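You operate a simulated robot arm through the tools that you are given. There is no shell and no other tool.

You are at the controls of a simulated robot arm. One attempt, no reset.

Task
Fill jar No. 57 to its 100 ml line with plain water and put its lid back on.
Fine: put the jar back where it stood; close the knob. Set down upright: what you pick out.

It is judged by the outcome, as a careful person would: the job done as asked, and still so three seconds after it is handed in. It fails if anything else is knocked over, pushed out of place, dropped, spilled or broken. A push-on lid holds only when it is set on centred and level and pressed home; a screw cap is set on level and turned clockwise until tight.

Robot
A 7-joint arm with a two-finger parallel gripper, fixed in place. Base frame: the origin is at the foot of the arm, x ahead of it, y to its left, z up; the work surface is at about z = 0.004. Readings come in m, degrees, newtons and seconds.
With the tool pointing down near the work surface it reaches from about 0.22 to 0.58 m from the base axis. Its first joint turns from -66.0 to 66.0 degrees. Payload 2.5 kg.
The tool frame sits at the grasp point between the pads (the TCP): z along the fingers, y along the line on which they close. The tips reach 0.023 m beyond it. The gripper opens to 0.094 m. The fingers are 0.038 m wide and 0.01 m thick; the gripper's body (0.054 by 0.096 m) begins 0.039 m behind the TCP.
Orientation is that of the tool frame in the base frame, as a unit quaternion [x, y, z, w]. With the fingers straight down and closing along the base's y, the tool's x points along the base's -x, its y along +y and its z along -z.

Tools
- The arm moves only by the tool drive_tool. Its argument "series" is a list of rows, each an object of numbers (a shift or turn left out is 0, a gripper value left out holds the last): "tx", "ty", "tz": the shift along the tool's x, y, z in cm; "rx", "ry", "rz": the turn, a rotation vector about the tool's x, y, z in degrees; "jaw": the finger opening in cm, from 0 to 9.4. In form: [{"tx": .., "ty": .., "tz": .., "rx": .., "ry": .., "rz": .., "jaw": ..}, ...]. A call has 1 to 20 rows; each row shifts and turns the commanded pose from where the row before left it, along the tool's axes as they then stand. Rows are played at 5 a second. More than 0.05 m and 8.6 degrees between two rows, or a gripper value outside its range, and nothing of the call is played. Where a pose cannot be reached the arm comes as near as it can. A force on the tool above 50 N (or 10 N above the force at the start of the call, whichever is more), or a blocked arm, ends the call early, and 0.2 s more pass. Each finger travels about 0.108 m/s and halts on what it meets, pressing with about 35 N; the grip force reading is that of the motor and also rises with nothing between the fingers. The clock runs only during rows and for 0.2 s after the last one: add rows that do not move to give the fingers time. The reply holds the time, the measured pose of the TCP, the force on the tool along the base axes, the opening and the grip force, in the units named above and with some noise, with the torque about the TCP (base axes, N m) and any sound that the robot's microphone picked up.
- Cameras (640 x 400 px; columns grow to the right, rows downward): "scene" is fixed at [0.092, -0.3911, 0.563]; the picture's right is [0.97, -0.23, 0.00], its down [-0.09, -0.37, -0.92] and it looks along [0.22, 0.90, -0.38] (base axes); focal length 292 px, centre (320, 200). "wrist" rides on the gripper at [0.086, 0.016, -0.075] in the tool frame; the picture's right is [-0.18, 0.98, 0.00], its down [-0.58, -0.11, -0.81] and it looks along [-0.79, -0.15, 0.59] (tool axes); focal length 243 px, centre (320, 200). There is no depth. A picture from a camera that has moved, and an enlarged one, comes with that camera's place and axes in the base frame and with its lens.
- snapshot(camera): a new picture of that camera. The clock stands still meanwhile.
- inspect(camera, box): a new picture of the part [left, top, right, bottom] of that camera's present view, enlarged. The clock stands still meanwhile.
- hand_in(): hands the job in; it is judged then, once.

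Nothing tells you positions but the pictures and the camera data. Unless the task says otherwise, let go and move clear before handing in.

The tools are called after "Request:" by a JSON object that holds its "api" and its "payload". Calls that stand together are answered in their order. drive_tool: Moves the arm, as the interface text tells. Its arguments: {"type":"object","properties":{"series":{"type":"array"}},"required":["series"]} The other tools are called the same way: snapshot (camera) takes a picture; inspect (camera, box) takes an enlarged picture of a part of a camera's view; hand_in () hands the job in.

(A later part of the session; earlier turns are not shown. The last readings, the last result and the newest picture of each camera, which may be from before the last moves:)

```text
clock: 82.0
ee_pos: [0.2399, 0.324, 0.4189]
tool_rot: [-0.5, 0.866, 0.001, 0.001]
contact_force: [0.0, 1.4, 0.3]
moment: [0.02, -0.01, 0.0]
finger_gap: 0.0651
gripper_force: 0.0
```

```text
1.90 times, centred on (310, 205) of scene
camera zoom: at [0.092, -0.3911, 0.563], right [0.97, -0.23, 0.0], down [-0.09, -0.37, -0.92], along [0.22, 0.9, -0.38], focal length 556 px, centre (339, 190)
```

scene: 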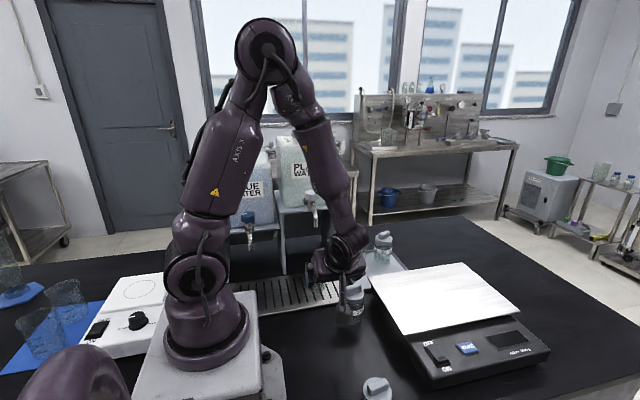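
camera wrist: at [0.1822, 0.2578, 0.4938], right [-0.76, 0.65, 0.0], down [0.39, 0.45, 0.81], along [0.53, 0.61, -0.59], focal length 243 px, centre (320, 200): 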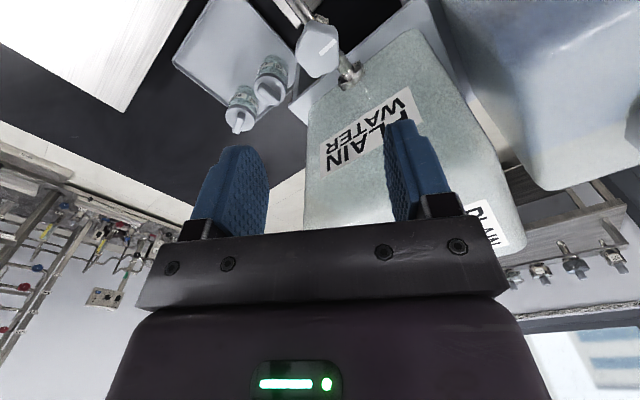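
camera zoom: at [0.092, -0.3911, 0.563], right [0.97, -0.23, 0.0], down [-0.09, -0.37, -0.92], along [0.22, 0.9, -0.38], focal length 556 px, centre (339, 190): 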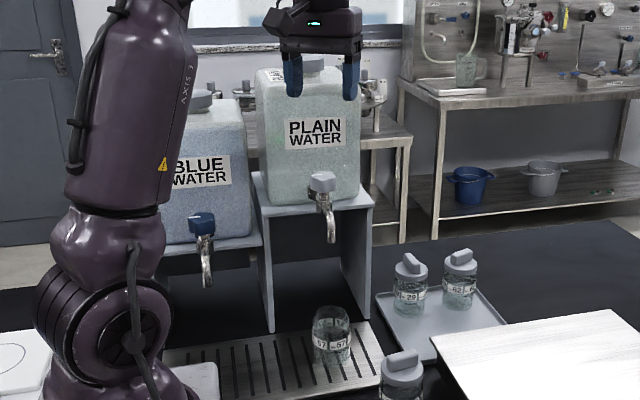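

The knob shows right where the tool axis should meet it. I'll zoom to confirm before descending.

Request:
{"api": "inspect", "payload": {"camera": "wrist", "box": [260, 0, 380, 110]}}

```text
3.64 times, centred on (320, 55) of wrist
camera zoom: at [0.1822, 0.2578, 0.4938], right [-0.76, 0.65, 0.0], down [0.39, 0.45, 0.81], along [0.53, 0.61, -0.59], focal length 882 px, centre (320, 727)
```

zoom: 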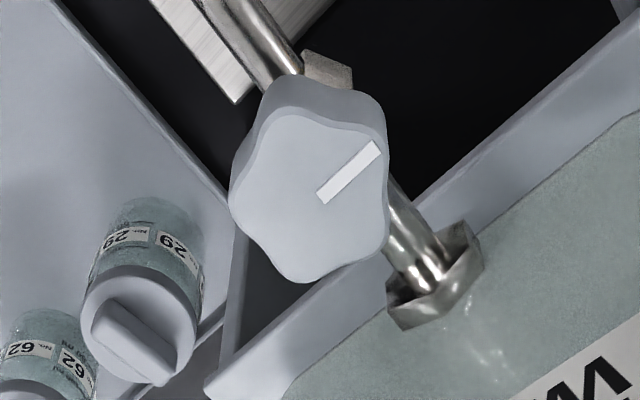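

The axis is within 1.5 mm of the knob's centre. I'll descend most of the way and check.

Request:
{"api": "drive_tool", "payload": {"series": [{"ty": -0.13, "tz": 3}, {"tz": 3}, {"tz": 3}, {"tz": 1.5}, {}]}}

Request:
{"api": "snapshot", "payload": {"camera": "wrist"}}

Request:
{"api": "inspect", "payload": {"camera": "scene", "box": [270, 140, 360, 310]}}

```text
clock: 83.2
ee_pos: [0.2408, 0.3216, 0.3127]
tool_rot: [-0.5, 0.866, 0.0, 0.0]
contact_force: [-0.2, 0.5, -0.1]
moment: [-0.03, 0.0, 0.0]
finger_gap: 0.065
gripper_force: 0.1
```

```text
taken
camera wrist: at [0.182, 0.2561, 0.3864], right [-0.76, 0.65, 0.0], down [0.39, 0.45, 0.81], along [0.53, 0.61, -0.59], focal length 243 px, centre (320, 200)
```

wrist: 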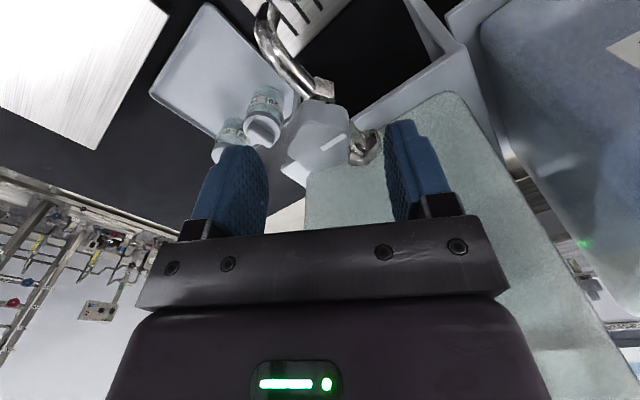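

```text
2.35 times, centred on (315, 225) of scene
camera zoom: at [0.092, -0.3911, 0.563], right [0.97, -0.23, 0.0], down [-0.09, -0.37, -0.92], along [0.22, 0.9, -0.38], focal length 687 px, centre (332, 141)
```

zoom: 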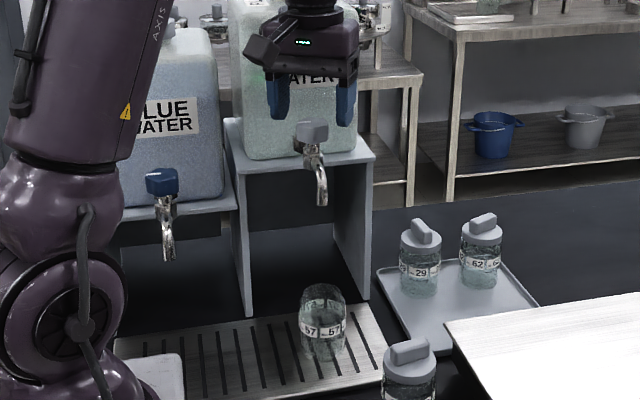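

Request:
{"api": "inspect", "payload": {"camera": "wrist", "box": [180, 60, 460, 240]}}

```text
2.22 times, centred on (320, 150) of wrist
camera zoom: at [0.182, 0.2561, 0.3864], right [-0.76, 0.65, 0.0], down [0.39, 0.45, 0.81], along [0.53, 0.61, -0.59], focal length 539 px, centre (320, 311)
```

zoom: 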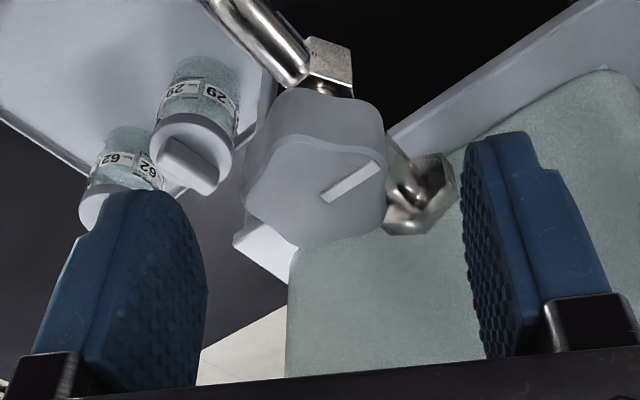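

Aligned. Descending the last 2.2 cm and closing on the knob.

Request:
{"api": "drive_tool", "payload": {"series": [{"tz": 1.2}, {"tz": 1.0}, {}, {"jaw": 5}, {"jaw": 4.2}, {"jaw": 3.4}, {"jaw": 2.6}, {}, {}]}}

Request:
{"api": "snapshot", "payload": {"camera": "wrist"}}

Request:
{"api": "inspect", "payload": {"camera": "scene", "box": [270, 140, 360, 310]}}

```text
clock: 85.2
ee_pos: [0.2392, 0.3209, 0.2889]
tool_rot: [-0.5, 0.866, 0.0, 0.0]
contact_force: [-3.5, 1.0, -3.5]
moment: [0.0, -0.41, -0.03]
finger_gap: 0.0352
gripper_force: 44.8
```

```text
taken
camera wrist: at [0.1822, 0.2552, 0.3626], right [-0.76, 0.65, 0.0], down [0.39, 0.45, 0.81], along [0.52, 0.61, -0.59], focal length 243 px, centre (320, 200)
```

wrist: 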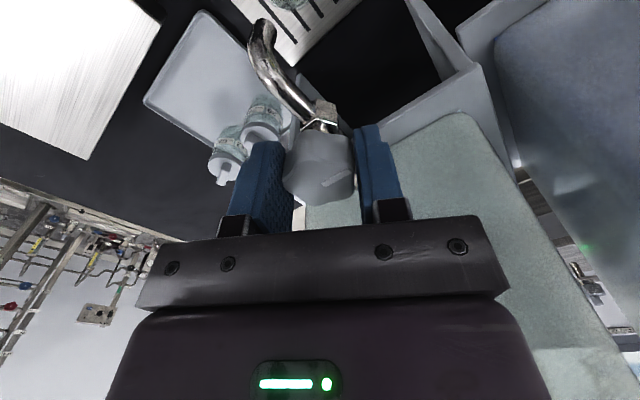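

```text
2.35 times, centred on (315, 225) of scene
camera zoom: at [0.092, -0.3911, 0.563], right [0.97, -0.23, 0.0], down [-0.09, -0.37, -0.92], along [0.22, 0.9, -0.38], focal length 687 px, centre (332, 141)
```

zoom: 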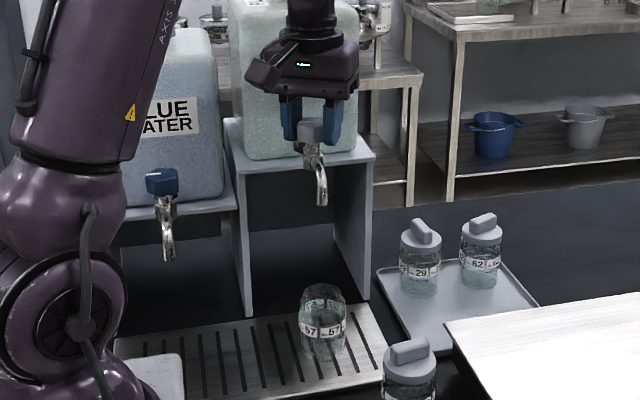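

The knob is gripped (gap 35 mm). I'll turn it counter-clockwise by a first 16° and look for flow.

Request:
{"api": "drive_tool", "payload": {"series": [{"rz": -8}, {"rz": -8}]}}

Request:
{"api": "inspect", "payload": {"camera": "scene", "box": [280, 170, 350, 310]}}

Request:
{"api": "inspect", "payload": {"camera": "wrist", "box": [220, 0, 420, 240]}}

```text
clock: 85.8
ee_pos: [0.2404, 0.3208, 0.2882]
tool_rot: [-0.616, 0.788, 0.0, -0.001]
contact_force: [0.1, 0.2, -20.9]
moment: [0.69, -0.57, -0.08]
finger_gap: 0.0352
gripper_force: 44.8
```

```text
2.86 times, centred on (315, 240) of scene
camera zoom: at [0.0921, -0.3911, 0.563], right [0.97, -0.23, 0.0], down [-0.09, -0.37, -0.92], along [0.22, 0.9, -0.38], focal length 835 px, centre (334, 86)
```

zoom: 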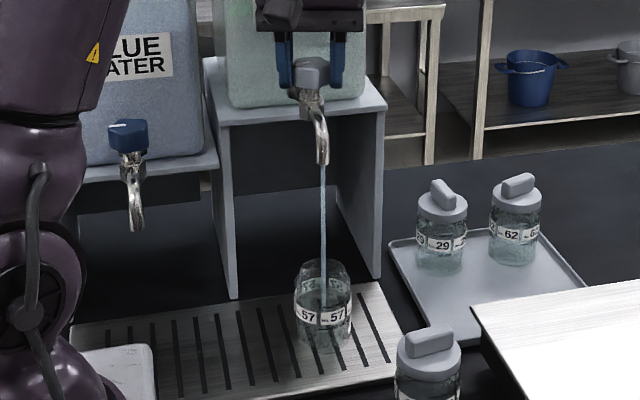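

```text
1.67 times, centred on (320, 120) of wrist
camera zoom: at [0.2032, 0.2421, 0.3629], right [-0.91, 0.42, 0.0], down [0.25, 0.54, 0.8], along [0.33, 0.73, -0.59], focal length 404 px, centre (320, 333)
```

zoom: 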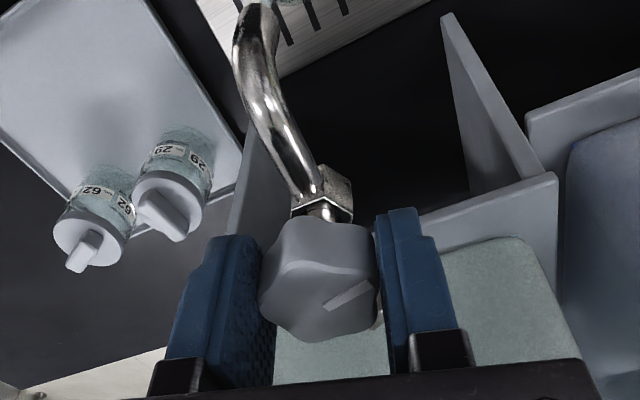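

Water is flowing as a thin stream straight into the jar. I'll hold still and track the level with zoomed views.

Request:
{"api": "drive_tool", "payload": {"series": [{}]}}

Request:
{"api": "inspect", "payload": {"camera": "scene", "box": [300, 245, 340, 300]}}

```text
clock: 86.2
ee_pos: [0.2403, 0.3202, 0.2878]
tool_rot: [-0.616, 0.788, -0.001, -0.002]
contact_force: [3.0, 2.6, -26.4]
moment: [0.21, -0.45, -0.06]
finger_gap: 0.035
gripper_force: 44.7
```

```text
7.27 times, centred on (320, 272) of scene
camera zoom: at [0.0921, -0.391, 0.563], right [0.97, -0.23, 0.0], down [-0.09, -0.37, -0.92], along [0.22, 0.9, -0.38], focal length 2124 px, centre (320, -327)
```

zoom: 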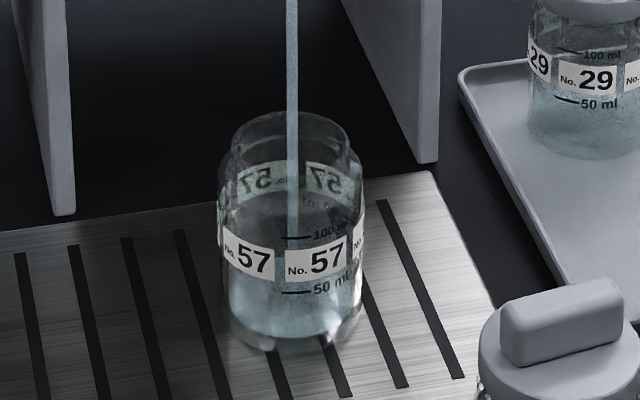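

The stream lands in the middle of the jar. Continuing to hold while the level rises, easing the small vertical pull on the knob by a millimetre.

Request:
{"api": "drive_tool", "payload": {"series": [{"tz": 0.1}, {}]}}

Request:
{"api": "inspect", "payload": {"camera": "scene", "box": [300, 245, 340, 300]}}

```text
clock: 86.8
ee_pos: [0.2399, 0.3212, 0.2871]
tool_rot: [-0.615, 0.788, -0.001, -0.001]
contact_force: [3.4, -9.4, -16.4]
moment: [0.19, 0.31, -0.06]
finger_gap: 0.035
gripper_force: 45.5
```

```text
7.27 times, centred on (320, 272) of scene
camera zoom: at [0.0921, -0.3911, 0.563], right [0.97, -0.23, 0.0], down [-0.09, -0.37, -0.92], along [0.22, 0.9, -0.38], focal length 2124 px, centre (320, -327)
```

zoom: 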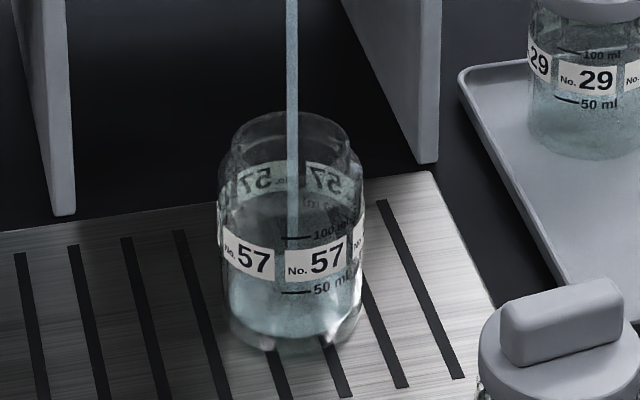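

I need a clearer look at the water surface; zooming harder.

Request:
{"api": "inspect", "payload": {"camera": "scene", "box": [303, 262, 331, 294]}}

```text
12.50 times, centred on (317, 278) of scene
camera zoom: at [0.0921, -0.3911, 0.563], right [0.97, -0.23, 0.0], down [-0.09, -0.37, -0.92], along [0.22, 0.9, -0.38], focal length 3652 px, centre (358, -775)
```

zoom: 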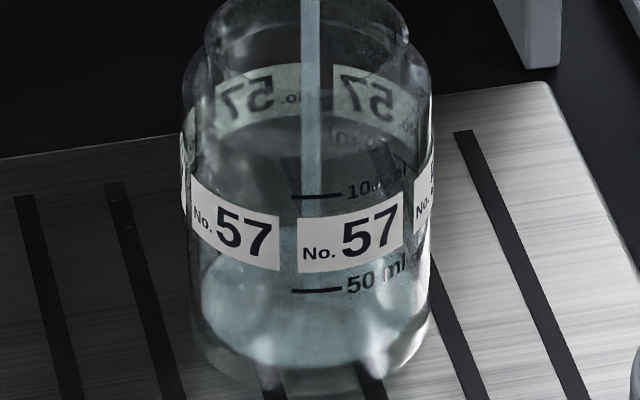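

Request:
{"api": "drive_tool", "payload": {"series": [{}, {}, {}]}}

Request:
{"api": "inspect", "payload": {"camera": "scene", "box": [303, 262, 331, 294]}}

```text
clock: 87.6
ee_pos: [0.2405, 0.322, 0.2875]
tool_rot: [-0.615, 0.788, 0.0, 0.001]
contact_force: [6.5, -7.1, -14.3]
moment: [-0.39, 0.37, 0.0]
finger_gap: 0.034
gripper_force: 44.8
```

```text
12.50 times, centred on (317, 278) of scene
camera zoom: at [0.0921, -0.3911, 0.563], right [0.97, -0.23, 0.0], down [-0.09, -0.37, -0.92], along [0.22, 0.9, -0.38], focal length 3652 px, centre (358, -775)
```

zoom: 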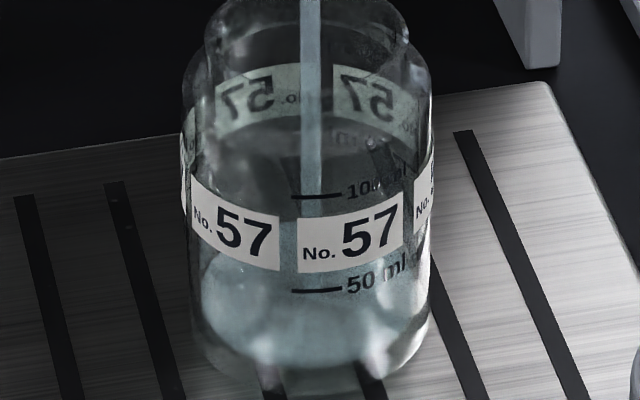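

The level is rising — I estimate roughly 20 ml so far. I'll let it run about a second more and compare.

Request:
{"api": "drive_tool", "payload": {"series": [{}, {}, {}, {}, {}]}}

Request:
{"api": "inspect", "payload": {"camera": "scene", "box": [303, 262, 331, 294]}}

```text
clock: 88.8
ee_pos: [0.2398, 0.3214, 0.2886]
tool_rot: [-0.615, 0.789, 0.0, 0.001]
contact_force: [16.5, 0.9, -14.0]
moment: [-0.22, 0.0, -0.03]
finger_gap: 0.0346
gripper_force: 45.3
```

```text
12.50 times, centred on (317, 278) of scene
camera zoom: at [0.0921, -0.3911, 0.563], right [0.97, -0.23, 0.0], down [-0.09, -0.37, -0.92], along [0.22, 0.9, -0.38], focal length 3652 px, centre (358, -775)
```

zoom: 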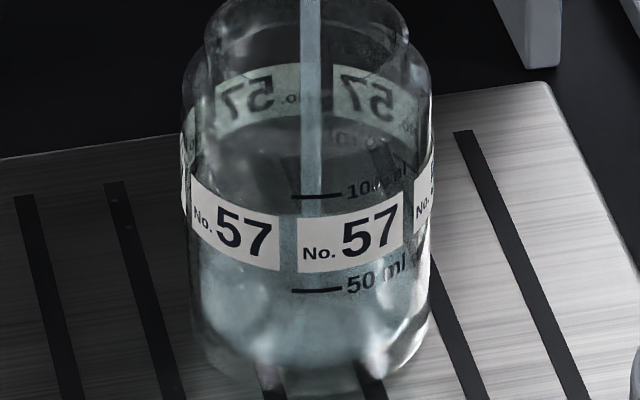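

Request:
{"api": "drive_tool", "payload": {"series": [{}, {}, {}, {}, {}]}}

Request:
{"api": "inspect", "payload": {"camera": "scene", "box": [303, 262, 331, 294]}}

```text
clock: 90.0
ee_pos: [0.2393, 0.3225, 0.2888]
tool_rot: [-0.615, 0.789, 0.0, 0.001]
contact_force: [22.0, 5.9, -14.8]
moment: [0.25, -0.1, -0.06]
finger_gap: 0.0345
gripper_force: 45.2
```

```text
12.50 times, centred on (317, 278) of scene
camera zoom: at [0.0921, -0.3911, 0.563], right [0.97, -0.23, 0.0], down [-0.09, -0.37, -0.92], along [0.22, 0.9, -0.38], focal length 3652 px, centre (358, -775)
```

zoom: 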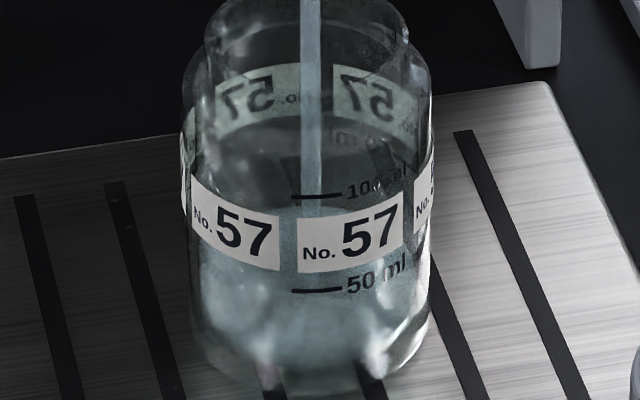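

Request:
{"api": "drive_tool", "payload": {"series": [{"ty": -0.1}, {}, {}, {}, {}, {}, {}]}}

Request:
{"api": "inspect", "payload": {"camera": "scene", "box": [303, 262, 331, 294]}}

Request:
{"api": "inspect", "payload": {"camera": "scene", "box": [280, 170, 350, 310]}}

```text
clock: 91.6
ee_pos: [0.241, 0.3218, 0.2883]
tool_rot: [-0.616, 0.788, 0.0, 0.0]
contact_force: [1.2, -7.3, 4.9]
moment: [0.25, -0.03, -0.04]
finger_gap: 0.0341
gripper_force: 45.1
```

```text
12.50 times, centred on (317, 278) of scene
camera zoom: at [0.092, -0.3912, 0.5629], right [0.97, -0.23, 0.0], down [-0.09, -0.37, -0.92], along [0.22, 0.9, -0.38], focal length 3652 px, centre (358, -775)
```

zoom: 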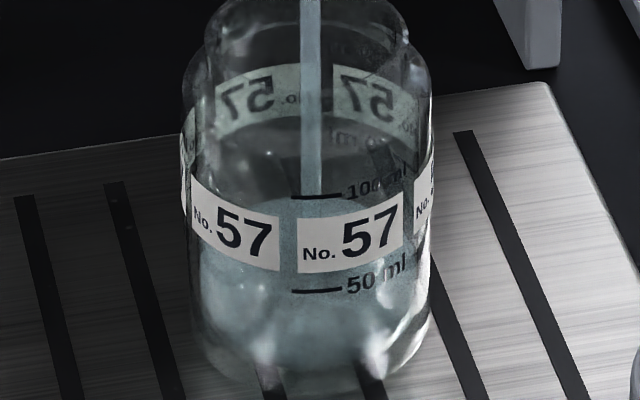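

```text
2.86 times, centred on (315, 240) of scene
camera zoom: at [0.092, -0.3912, 0.5629], right [0.97, -0.23, 0.0], down [-0.09, -0.37, -0.92], along [0.22, 0.9, -0.38], focal length 835 px, centre (334, 86)
```

zoom: 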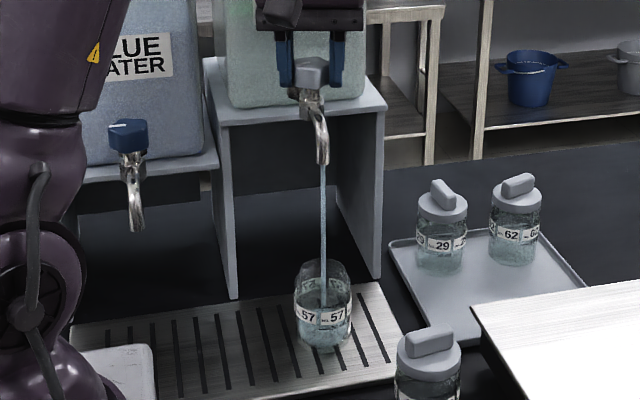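

By the back edge of the surface it's around 20 ml after 6 s, so flow is only about 3–4 ml/s. I'll let it run in longer intervals, checking each time.

Request:
{"api": "drive_tool", "payload": {"series": [{}, {}, {}, {}, {}, {}, {}, {}, {}, {}, {}, {}, {}, {}, {}]}}

Request:
{"api": "inspect", "payload": {"camera": "scene", "box": [303, 262, 331, 294]}}

```text
clock: 94.8
ee_pos: [0.2397, 0.3225, 0.2884]
tool_rot: [-0.616, 0.788, 0.0, 0.0]
contact_force: [-12.7, -11.3, 18.4]
moment: [-0.12, -0.03, -0.02]
finger_gap: 0.0342
gripper_force: 44.8
```

```text
12.50 times, centred on (317, 278) of scene
camera zoom: at [0.092, -0.3912, 0.5629], right [0.97, -0.23, 0.0], down [-0.09, -0.37, -0.92], along [0.22, 0.9, -0.38], focal length 3652 px, centre (358, -775)
```

zoom: 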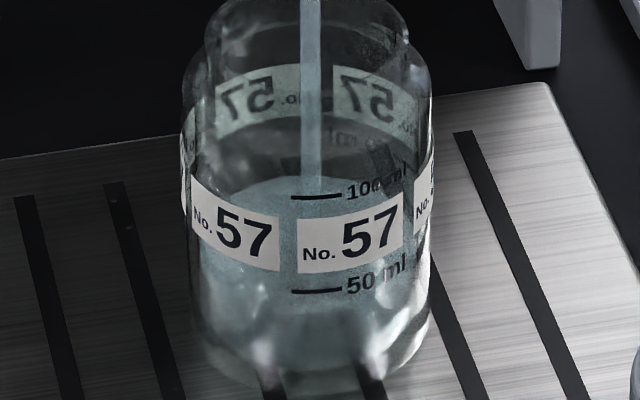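

About 30 ml now, roughly 3 ml/s. Continuing.

Request:
{"api": "drive_tool", "payload": {"series": [{}, {}, {}, {}, {}, {}, {}, {}, {}, {}, {}, {}, {}, {}, {}, {}, {}, {}, {}, {}]}}

Request:
{"api": "inspect", "payload": {"camera": "scene", "box": [303, 262, 331, 294]}}

```text
clock: 99.0
ee_pos: [0.2397, 0.3211, 0.2887]
tool_rot: [-0.616, 0.788, 0.0, 0.0]
contact_force: [-18.2, -7.6, 19.6]
moment: [-0.21, 0.13, -0.01]
finger_gap: 0.0342
gripper_force: 45.3
```

```text
12.50 times, centred on (317, 278) of scene
camera zoom: at [0.092, -0.3912, 0.5629], right [0.97, -0.23, 0.0], down [-0.09, -0.37, -0.92], along [0.22, 0.9, -0.38], focal length 3652 px, centre (358, -775)
```

zoom: 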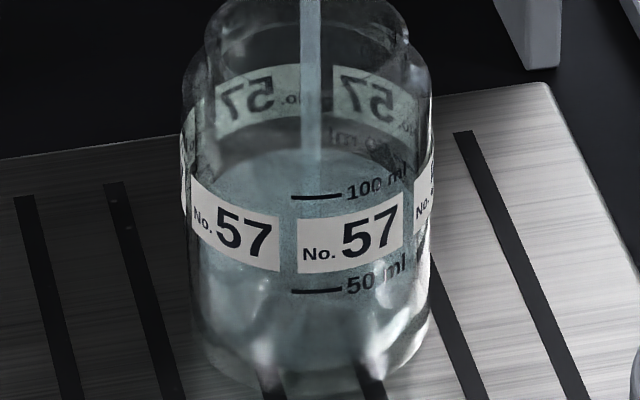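

About 45 ml now. Continuing with another interval.

Request:
{"api": "drive_tool", "payload": {"series": [{}, {}, {}, {}, {}, {}, {}, {}, {}, {}, {}, {}, {}, {}, {}, {}, {}, {}, {}, {}]}}

Request:
{"api": "inspect", "payload": {"camera": "scene", "box": [303, 262, 331, 294]}}

```text
clock: 103.2
ee_pos: [0.2411, 0.3222, 0.2878]
tool_rot: [-0.616, 0.788, 0.0, 0.0]
contact_force: [-20.6, -6.4, 19.3]
moment: [-0.17, 0.21, -0.02]
finger_gap: 0.0344
gripper_force: 45.3
```

```text
12.50 times, centred on (317, 278) of scene
camera zoom: at [0.092, -0.3912, 0.5629], right [0.97, -0.23, 0.0], down [-0.09, -0.37, -0.92], along [0.22, 0.9, -0.38], focal length 3652 px, centre (358, -775)
```

zoom: 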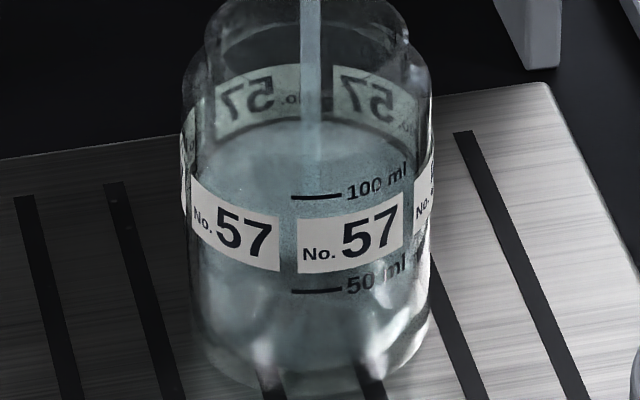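

About 62 ml. One more full interval, then shorter ones.

Request:
{"api": "drive_tool", "payload": {"series": [{}, {}, {}, {}, {}, {}, {}, {}, {}, {}, {}, {}, {}, {}, {}, {}, {}, {}, {}, {}]}}

Request:
{"api": "inspect", "payload": {"camera": "scene", "box": [303, 262, 331, 294]}}

```text
clock: 107.4
ee_pos: [0.2395, 0.3212, 0.2877]
tool_rot: [-0.615, 0.788, 0.0, 0.0]
contact_force: [-20.8, -5.1, 17.3]
moment: [-0.1, 0.13, 0.02]
finger_gap: 0.0343
gripper_force: 45.0
```

```text
12.50 times, centred on (317, 278) of scene
camera zoom: at [0.092, -0.3912, 0.5629], right [0.97, -0.23, 0.0], down [-0.09, -0.37, -0.92], along [0.22, 0.9, -0.38], focal length 3652 px, centre (358, -775)
```

zoom: 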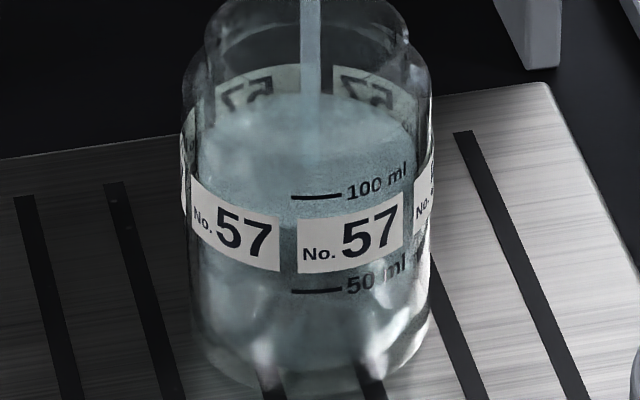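

About 77 ml. I'll run about 3 seconds more, then slow things down.

Request:
{"api": "drive_tool", "payload": {"series": [{}, {}, {}, {}, {}, {}, {}, {}, {}, {}, {}, {}, {}, {}]}}

Request:
{"api": "inspect", "payload": {"camera": "scene", "box": [303, 262, 331, 294]}}

Request:
{"api": "inspect", "payload": {"camera": "scene", "box": [308, 265, 326, 285]}}

```text
clock: 110.4
ee_pos: [0.2408, 0.32, 0.2879]
tool_rot: [-0.616, 0.788, 0.0, 0.0]
contact_force: [-20.8, -5.2, 16.0]
moment: [-0.17, 0.14, 0.03]
finger_gap: 0.0343
gripper_force: 44.8
```

```text
12.50 times, centred on (317, 278) of scene
camera zoom: at [0.092, -0.3912, 0.5629], right [0.97, -0.23, 0.0], down [-0.09, -0.37, -0.92], along [0.22, 0.9, -0.38], focal length 3652 px, centre (358, -775)
```

zoom: 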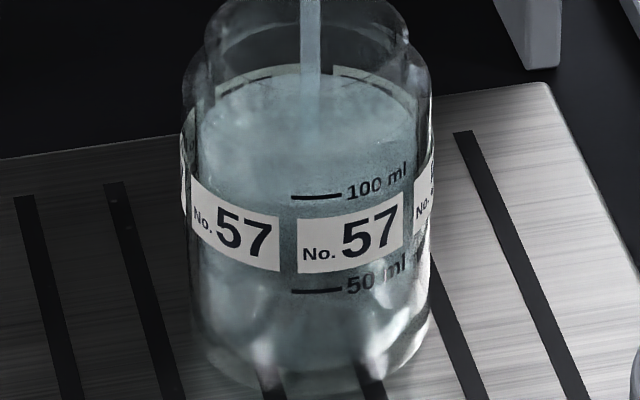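

```text
16.00 times, centred on (317, 275) of scene
camera zoom: at [0.092, -0.3912, 0.5629], right [0.97, -0.23, 0.0], down [-0.09, -0.37, -0.92], along [0.22, 0.9, -0.38], focal length 4674 px, centre (368, -1000)
```

zoom: 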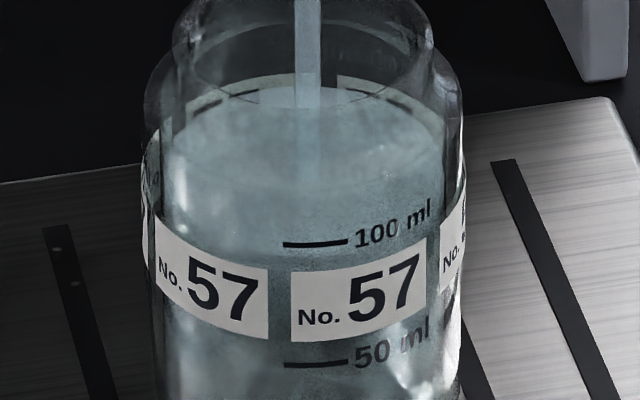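

About 88 ml by the surface's back edge (just under the label top). A short interval more.

Request:
{"api": "drive_tool", "payload": {"series": [{}, {}, {}, {}, {}, {}]}}

Request:
{"api": "inspect", "payload": {"camera": "scene", "box": [308, 265, 326, 285]}}

Request:
{"api": "inspect", "payload": {"camera": "scene", "box": [303, 262, 331, 294]}}

```text
clock: 111.8
ee_pos: [0.2404, 0.3224, 0.2884]
tool_rot: [-0.615, 0.788, 0.0, 0.0]
contact_force: [-20.3, -5.7, 15.4]
moment: [-0.15, 0.12, -0.01]
finger_gap: 0.0343
gripper_force: 44.9
```

```text
16.00 times, centred on (317, 275) of scene
camera zoom: at [0.092, -0.3912, 0.5629], right [0.97, -0.23, 0.0], down [-0.09, -0.37, -0.92], along [0.22, 0.9, -0.38], focal length 4674 px, centre (368, -1000)
```

zoom: 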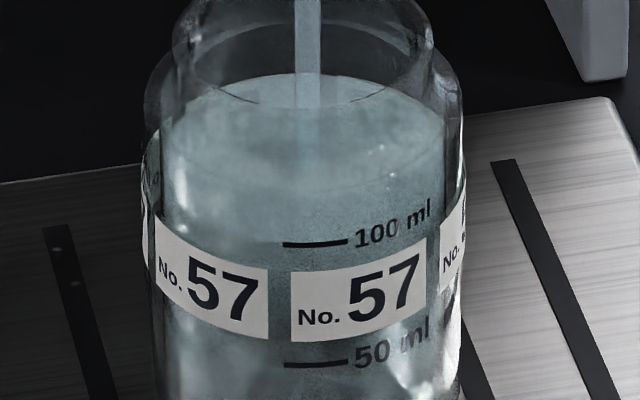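

```text
12.50 times, centred on (317, 278) of scene
camera zoom: at [0.092, -0.3912, 0.5629], right [0.97, -0.23, 0.0], down [-0.09, -0.37, -0.92], along [0.22, 0.9, -0.38], focal length 3652 px, centre (358, -775)
```

zoom: 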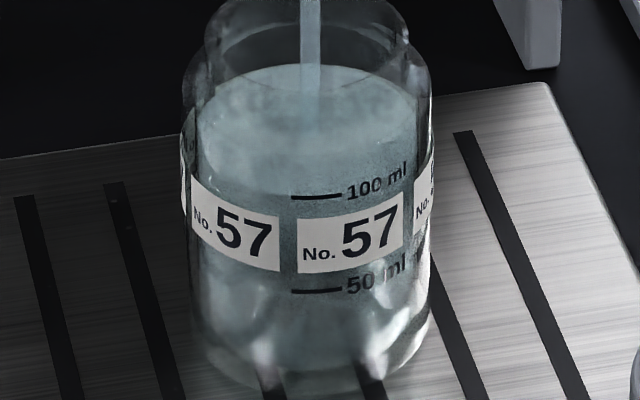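

About 94 ml. Another short second, then I'll check against the tick.

Request:
{"api": "drive_tool", "payload": {"series": [{}, {}, {}]}}

Request:
{"api": "inspect", "payload": {"camera": "scene", "box": [308, 265, 326, 285]}}

Request:
{"api": "inspect", "payload": {"camera": "scene", "box": [312, 270, 324, 284]}}

```text
clock: 112.6
ee_pos: [0.2403, 0.3224, 0.2875]
tool_rot: [-0.616, 0.788, 0.0, 0.0]
contact_force: [-20.2, -4.4, 15.4]
moment: [-0.12, 0.1, -0.01]
finger_gap: 0.0342
gripper_force: 45.1
```

```text
16.00 times, centred on (317, 275) of scene
camera zoom: at [0.092, -0.3912, 0.5629], right [0.97, -0.23, 0.0], down [-0.09, -0.37, -0.92], along [0.22, 0.9, -0.38], focal length 4674 px, centre (368, -1000)
```

zoom: 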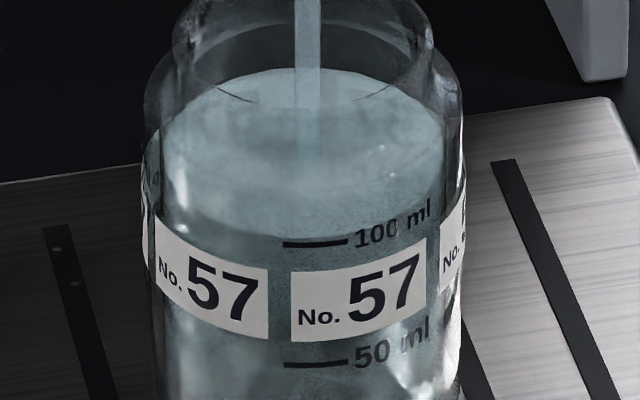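

```text
16.00 times, centred on (318, 277) of scene
camera zoom: at [0.092, -0.3912, 0.5629], right [0.97, -0.23, 0.0], down [-0.09, -0.37, -0.92], along [0.22, 0.9, -0.38], focal length 4674 px, centre (352, -1032)
```

zoom: 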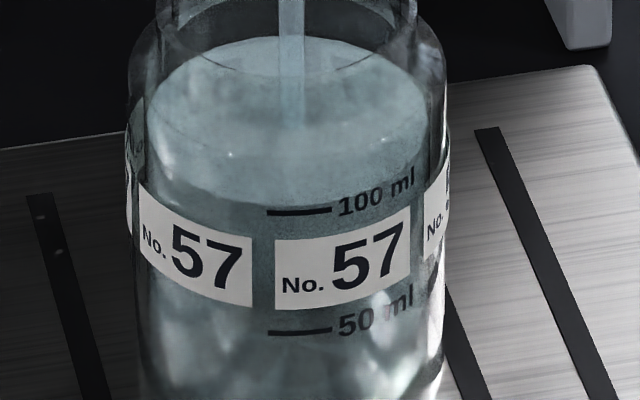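

The surface's front edge is now almost at the 100 ml tick (about 97–99 ml). Closing the knob by turning it back clockwise.

Request:
{"api": "drive_tool", "payload": {"series": [{"rz": 8}, {"rz": 8}]}}

Request:
{"api": "inspect", "payload": {"camera": "scene", "box": [280, 170, 350, 310]}}

Request:
{"api": "inspect", "payload": {"camera": "scene", "box": [312, 270, 324, 284]}}

```text
clock: 113.2
ee_pos: [0.2387, 0.3212, 0.2878]
tool_rot: [-0.499, 0.866, 0.0, -0.001]
contact_force: [-20.5, -2.2, 2.5]
moment: [0.26, -0.64, 0.01]
finger_gap: 0.0343
gripper_force: 45.0
```

```text
2.86 times, centred on (315, 240) of scene
camera zoom: at [0.092, -0.3912, 0.563], right [0.97, -0.23, 0.0], down [-0.09, -0.37, -0.92], along [0.22, 0.9, -0.38], focal length 835 px, centre (334, 86)
```

zoom: 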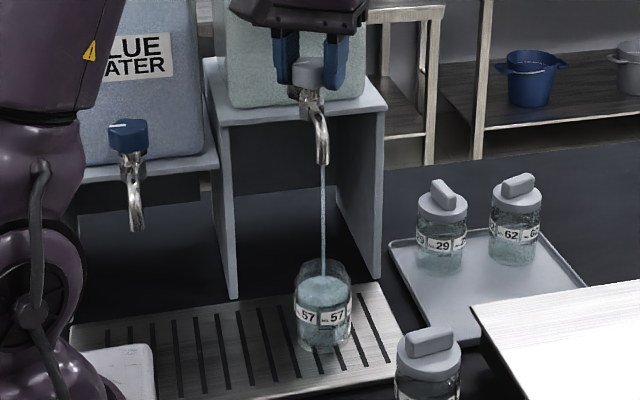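

```text
16.00 times, centred on (318, 277) of scene
camera zoom: at [0.092, -0.3912, 0.563], right [0.97, -0.23, 0.0], down [-0.09, -0.37, -0.92], along [0.22, 0.9, -0.38], focal length 4674 px, centre (352, -1032)
```

zoom: 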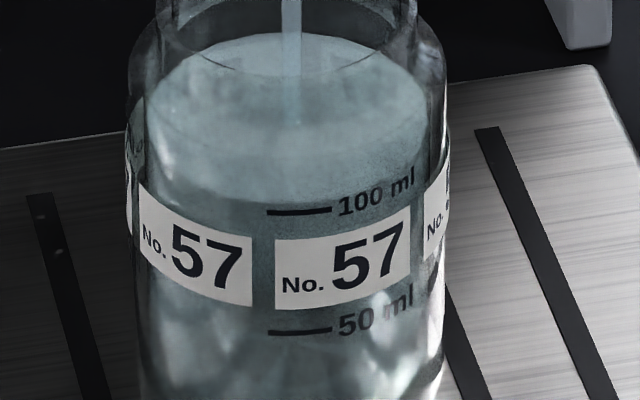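

The stream has thinned but not stopped; turning a little further clockwise.

Request:
{"api": "drive_tool", "payload": {"series": [{"rz": 8}]}}

Request:
{"api": "inspect", "payload": {"camera": "scene", "box": [280, 170, 350, 310]}}

Request:
{"api": "inspect", "payload": {"camera": "wrist", "box": [220, 0, 420, 240]}}

```text
clock: 113.6
ee_pos: [0.2408, 0.3222, 0.2883]
tool_rot: [-0.439, 0.898, 0.001, 0.0]
contact_force: [-13.4, 2.6, -1.4]
moment: [-0.38, 0.29, 1.03]
finger_gap: 0.0343
gripper_force: 44.9
```

```text
2.86 times, centred on (315, 240) of scene
camera zoom: at [0.092, -0.3911, 0.563], right [0.97, -0.23, 0.0], down [-0.09, -0.37, -0.92], along [0.22, 0.9, -0.38], focal length 835 px, centre (334, 86)
```

zoom: 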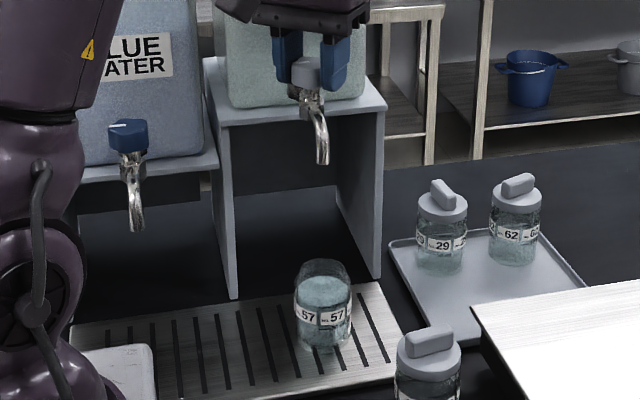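

```text
1.67 times, centred on (320, 120) of wrist
camera zoom: at [0.1745, 0.2652, 0.363], right [-0.66, 0.75, 0.0], down [0.44, 0.39, 0.81], along [0.6, 0.53, -0.59], focal length 404 px, centre (320, 333)
```

zoom: 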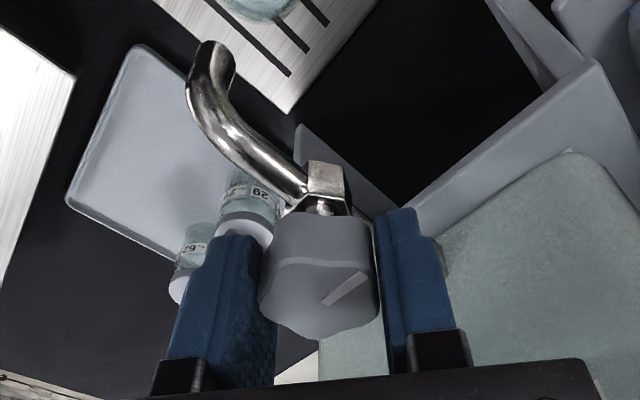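

The flow has stopped and the knob is against its stop (torque rose to 1 N·m). Checking the level carefully.

Request:
{"api": "inspect", "payload": {"camera": "scene", "box": [312, 270, 324, 284]}}

Request:
{"api": "drive_tool", "payload": {"series": [{"rz": -2}, {}, {}]}}

Request:
{"api": "inspect", "payload": {"camera": "scene", "box": [308, 265, 326, 285]}}

Request:
{"api": "inspect", "payload": {"camera": "scene", "box": [280, 170, 350, 310]}}

```text
16.00 times, centred on (318, 277) of scene
camera zoom: at [0.092, -0.3911, 0.563], right [0.97, -0.23, 0.0], down [-0.09, -0.37, -0.92], along [0.22, 0.9, -0.38], focal length 4674 px, centre (352, -1032)
```

zoom: 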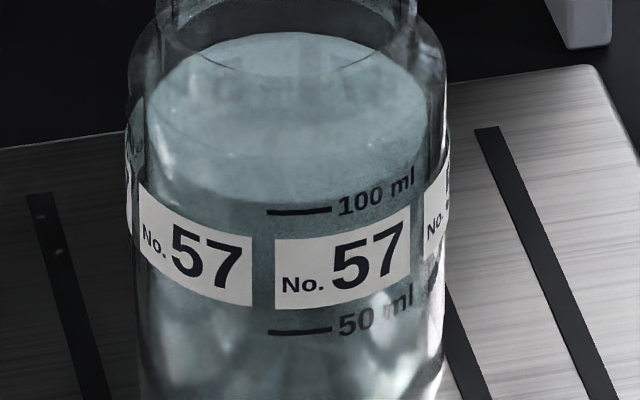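

```text
clock: 114.4
ee_pos: [0.2411, 0.3222, 0.2886]
tool_rot: [-0.453, 0.891, 0.001, 0.0]
contact_force: [-3.8, 15.1, -19.1]
moment: [-0.03, 0.07, -0.08]
finger_gap: 0.0344
gripper_force: 45.4
```

```text
16.00 times, centred on (317, 275) of scene
camera zoom: at [0.0921, -0.391, 0.563], right [0.97, -0.23, 0.0], down [-0.09, -0.37, -0.92], along [0.22, 0.9, -0.38], focal length 4674 px, centre (368, -1000)
```

zoom: 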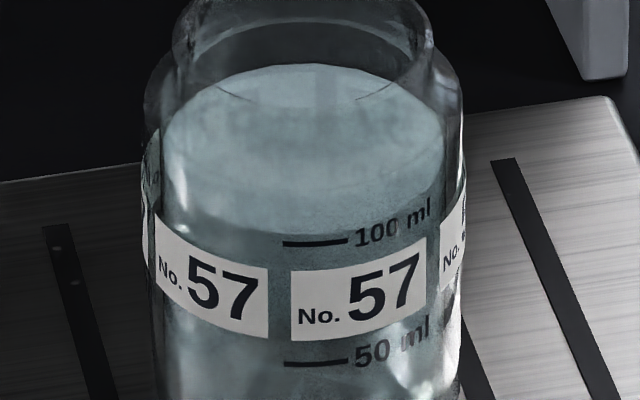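

```text
2.86 times, centred on (315, 240) of scene
camera zoom: at [0.0921, -0.391, 0.563], right [0.97, -0.23, 0.0], down [-0.09, -0.37, -0.92], along [0.22, 0.9, -0.38], focal length 835 px, centre (334, 86)
```

zoom: 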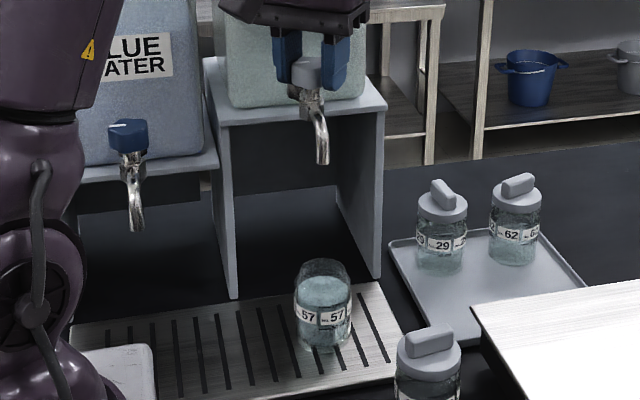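

The tap is shut, no drip, and the surface sits at the tick (about 98–100 ml). I'll release the knob, rise, and retreat to look at the knob's indicator and read the level.

Request:
{"api": "drive_tool", "payload": {"series": [{"jaw": 4.5}, {"jaw": 6.5}, {}, {"tz": -2}, {"tz": -4}, {"tz": -4}, {"tz": -3}, {"tx": 3.59, "ty": -2.61}, {"tx": 3.59, "ty": -2.61}, {"tx": 3.59, "ty": -2.61}, {"tx": 3.59, "ty": -2.61}, {"tx": 3.59, "ty": -2.61}, {"rz": -7.2, "jaw": 9.4}, {"rz": -7.2}, {"rz": -7.2}, {"rz": -7.2}, {"rz": -7.2}, {}]}}

Request:
{"api": "snapshot", "payload": {"camera": "wrist"}}

Request:
{"api": "inspect", "payload": {"camera": "scene", "box": [280, 170, 350, 310]}}

Request:
{"api": "inspect", "payload": {"camera": "scene", "box": [295, 180, 335, 230]}}

```text
clock: 118.2
ee_pos: [0.2397, 0.0999, 0.4169]
tool_rot: [0.708, -0.706, -0.001, 0.0]
contact_force: [0.0, -0.2, -0.3]
moment: [-0.02, -0.02, 0.03]
finger_gap: 0.0941
gripper_force: 0.1
```

```text
taken
camera wrist: at [0.2243, 0.0144, 0.4928], right [-0.98, 0.18, 0.0], down [0.11, 0.58, 0.81], along [0.15, 0.79, -0.59], focal length 243 px, centre (320, 200)
```

wrist: 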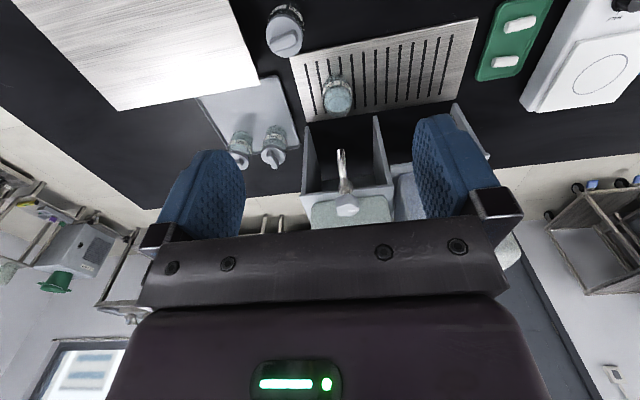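

```text
2.86 times, centred on (315, 240) of scene
camera zoom: at [0.092, -0.3911, 0.563], right [0.97, -0.23, 0.0], down [-0.09, -0.37, -0.92], along [0.22, 0.9, -0.38], focal length 835 px, centre (334, 86)
```

zoom: 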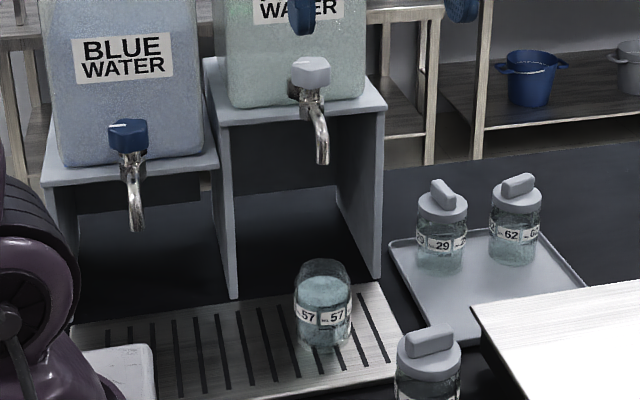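

```text
8.00 times, centred on (315, 205) of scene
camera zoom: at [0.092, -0.3911, 0.563], right [0.97, -0.23, 0.0], down [-0.09, -0.37, -0.92], along [0.22, 0.9, -0.38], focal length 2337 px, centre (360, 160)
```

zoom: 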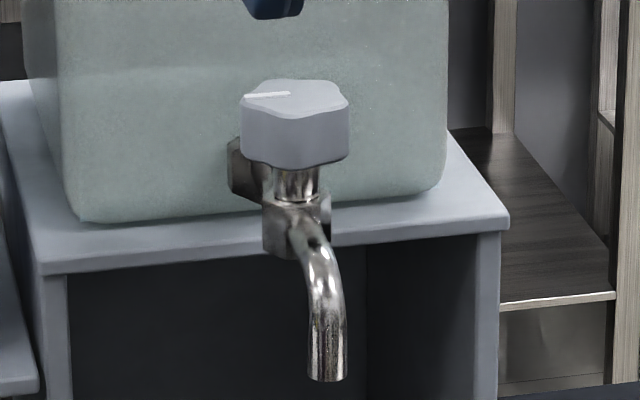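

The knob's indicator is back exactly as at the start and nothing drips. Now tilting again and moving to the staging pose behind the filled jar.

Request:
{"api": "drive_tool", "payload": {"series": [{"ry": -8}, {"ry": -8}, {"ry": -8}, {"ry": -8}, {"ry": -3}, {"tx": 2.6, "tz": 3.7}, {"tx": 2.6, "tz": 3.7}, {"tx": 2.6, "tz": 3.7}, {"tx": 2.6, "tz": 3.7}, {"tx": 2.6, "tz": 3.7}, {"tx": -3.2, "tz": 2.245}, {"tx": -3.2, "tz": 2.245}, {"tx": -3.2, "tz": 2.245}, {"tx": 1.1, "tz": 1.57}, {"tx": 1.1, "tz": 1.57}, {}, {}]}}

Request:
{"api": "snapshot", "payload": {"camera": "wrist"}}

Request:
{"api": "inspect", "payload": {"camera": "wrist", "box": [250, 0, 400, 140]}}

```text
clock: 121.8
ee_pos: [0.2432, 0.2153, 0.1557]
tool_rot: [-0.674, 0.674, 0.213, 0.213]
contact_force: [0.1, -0.3, 0.3]
moment: [-0.01, 0.01, 0.01]
finger_gap: 0.0942
gripper_force: 0.1
```

```text
taken
camera wrist: at [0.2264, 0.1036, 0.1677], right [-0.98, 0.15, 0.11], down [0.11, 0.01, 0.99], along [0.15, 0.99, -0.03], focal length 243 px, centre (320, 200)
```

wrist: 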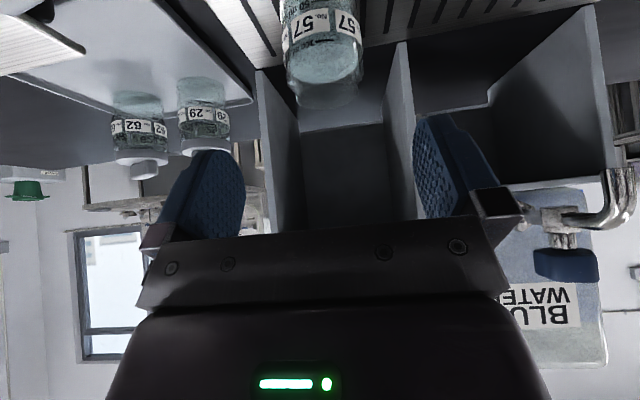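

```text
2.86 times, centred on (325, 70) of wrist
camera zoom: at [0.2264, 0.1036, 0.1677], right [-0.98, 0.15, 0.11], down [0.11, 0.01, 0.99], along [0.15, 0.99, -0.03], focal length 693 px, centre (306, 571)
```

zoom: 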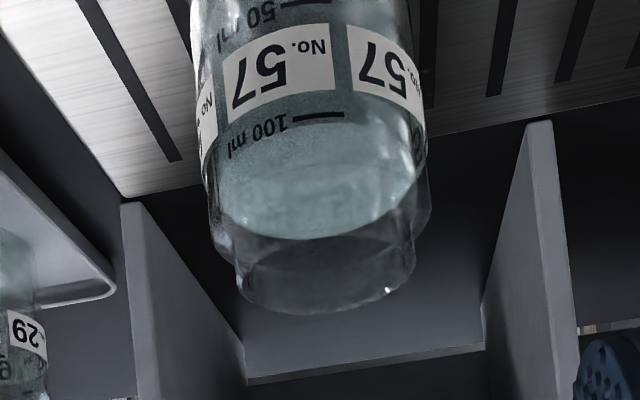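

The filled jar is in view, about 4 mm toward -x of my tool plane. I'll correct and advance onto it.

Request:
{"api": "drive_tool", "payload": {"series": [{"tx": -0.15, "ty": 0.4}, {"tz": 2.5}, {"tz": 2.5}, {"tz": 2.5}, {"tz": 1.6}, {"tz": 1.4}, {}, {}]}}

Request:
{"api": "snapshot", "payload": {"camera": "wrist"}}

Request:
{"api": "inspect", "payload": {"camera": "wrist", "box": [240, 80, 400, 240]}}

```text
clock: 123.6
ee_pos: [0.2405, 0.2803, 0.0692]
tool_rot: [-0.674, 0.674, 0.212, 0.213]
contact_force: [0.0, 0.4, 0.2]
moment: [-0.01, -0.01, -0.01]
finger_gap: 0.0942
gripper_force: 0.1
```

```text
taken
camera wrist: at [0.2222, 0.167, 0.081], right [-0.98, 0.15, 0.11], down [0.11, 0.01, 0.99], along [0.15, 0.99, -0.03], focal length 243 px, centre (320, 200)
```

wrist: 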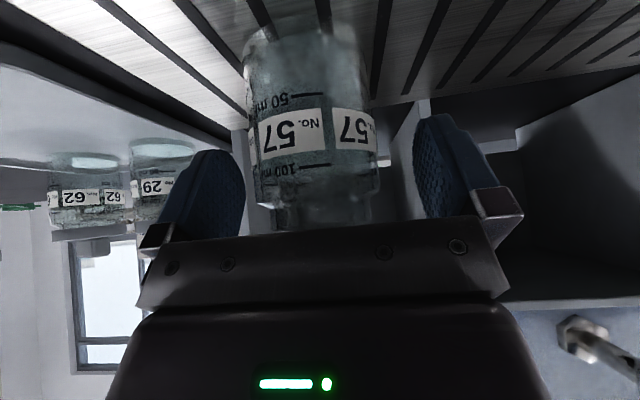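

```text
2.50 times, centred on (320, 160) of wrist
camera zoom: at [0.2222, 0.167, 0.081], right [-0.98, 0.15, 0.11], down [0.11, 0.01, 0.99], along [0.15, 0.99, -0.03], focal length 606 px, centre (320, 300)
```

zoom: 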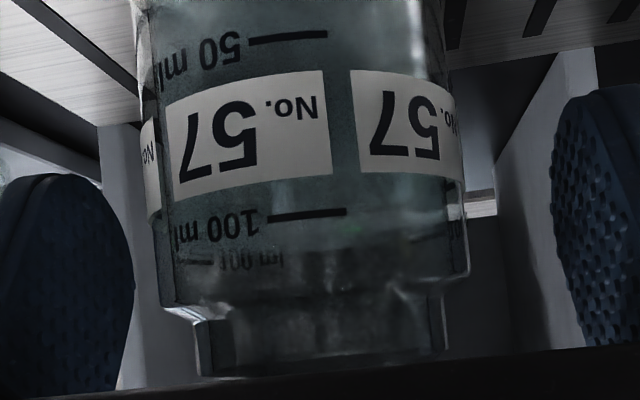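

From near eye level I can compare the surface with the tick; zooming in more.

Request:
{"api": "inspect", "payload": {"camera": "wrist", "box": [270, 145, 370, 205]}}

Request:
{"api": "inspect", "payload": {"camera": "wrist", "box": [310, 150, 360, 190]}}

```text
6.40 times, centred on (320, 175) of wrist
camera zoom: at [0.2222, 0.167, 0.081], right [-0.98, 0.15, 0.11], down [0.11, 0.01, 0.99], along [0.15, 0.99, -0.03], focal length 1553 px, centre (320, 360)
```

zoom: 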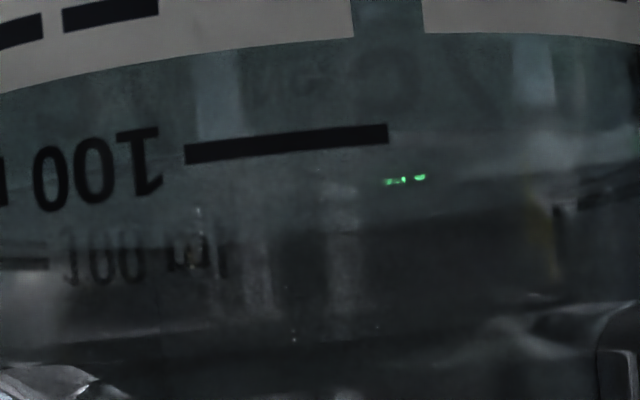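

```text
10.00 times, centred on (335, 170) of wrist
camera zoom: at [0.2222, 0.167, 0.081], right [-0.98, 0.15, 0.11], down [0.11, 0.01, 0.99], along [0.15, 0.99, -0.03], focal length 2426 px, centre (170, 500)
```

zoom: 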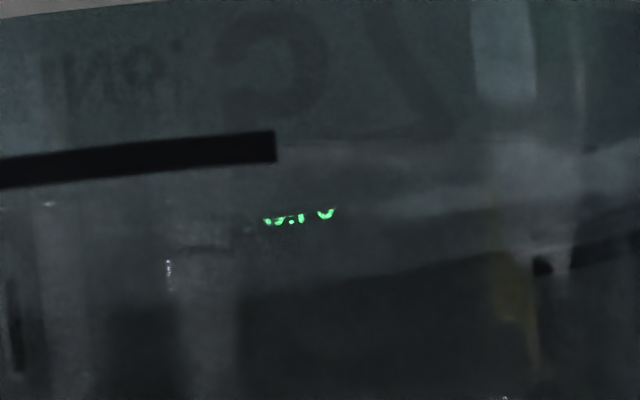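

The surface meets the tick at eye level, so the fill is right. I'll centre by 1 mm and close slowly on the jar.

Request:
{"api": "drive_tool", "payload": {"series": [{"ty": 0.12}, {"jaw": 7.5}, {"jaw": 6.6}, {"jaw": 6.2}, {"jaw": 5.9}, {"jaw": 5.7}, {"jaw": 5.5}, {"jaw": 5.3}, {"jaw": 5.0}, {"jaw": 4.7}, {"jaw": 4.4}, {}]}}

Request:
{"api": "snapshot", "payload": {"camera": "wrist"}}

```text
clock: 126.2
ee_pos: [0.2378, 0.2792, 0.0704]
tool_rot: [-0.674, 0.675, 0.212, 0.213]
contact_force: [0.9, -0.7, 2.8]
moment: [-0.08, 0.0, 0.03]
finger_gap: 0.0551
gripper_force: 34.9
```

```text
taken
camera wrist: at [0.2208, 0.1663, 0.0812], right [-0.98, 0.15, 0.11], down [0.11, 0.01, 0.99], along [0.15, 0.99, -0.03], focal length 243 px, centre (320, 200)
```

wrist: 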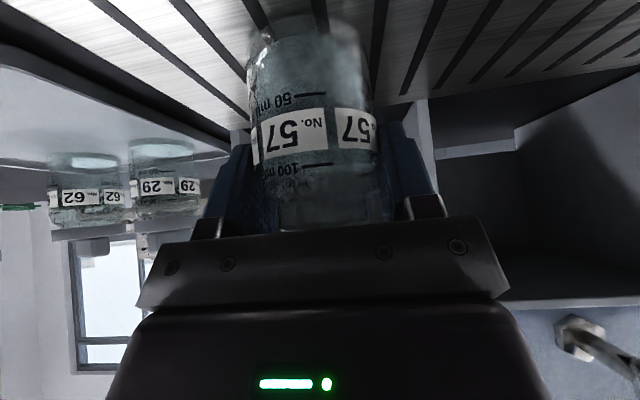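

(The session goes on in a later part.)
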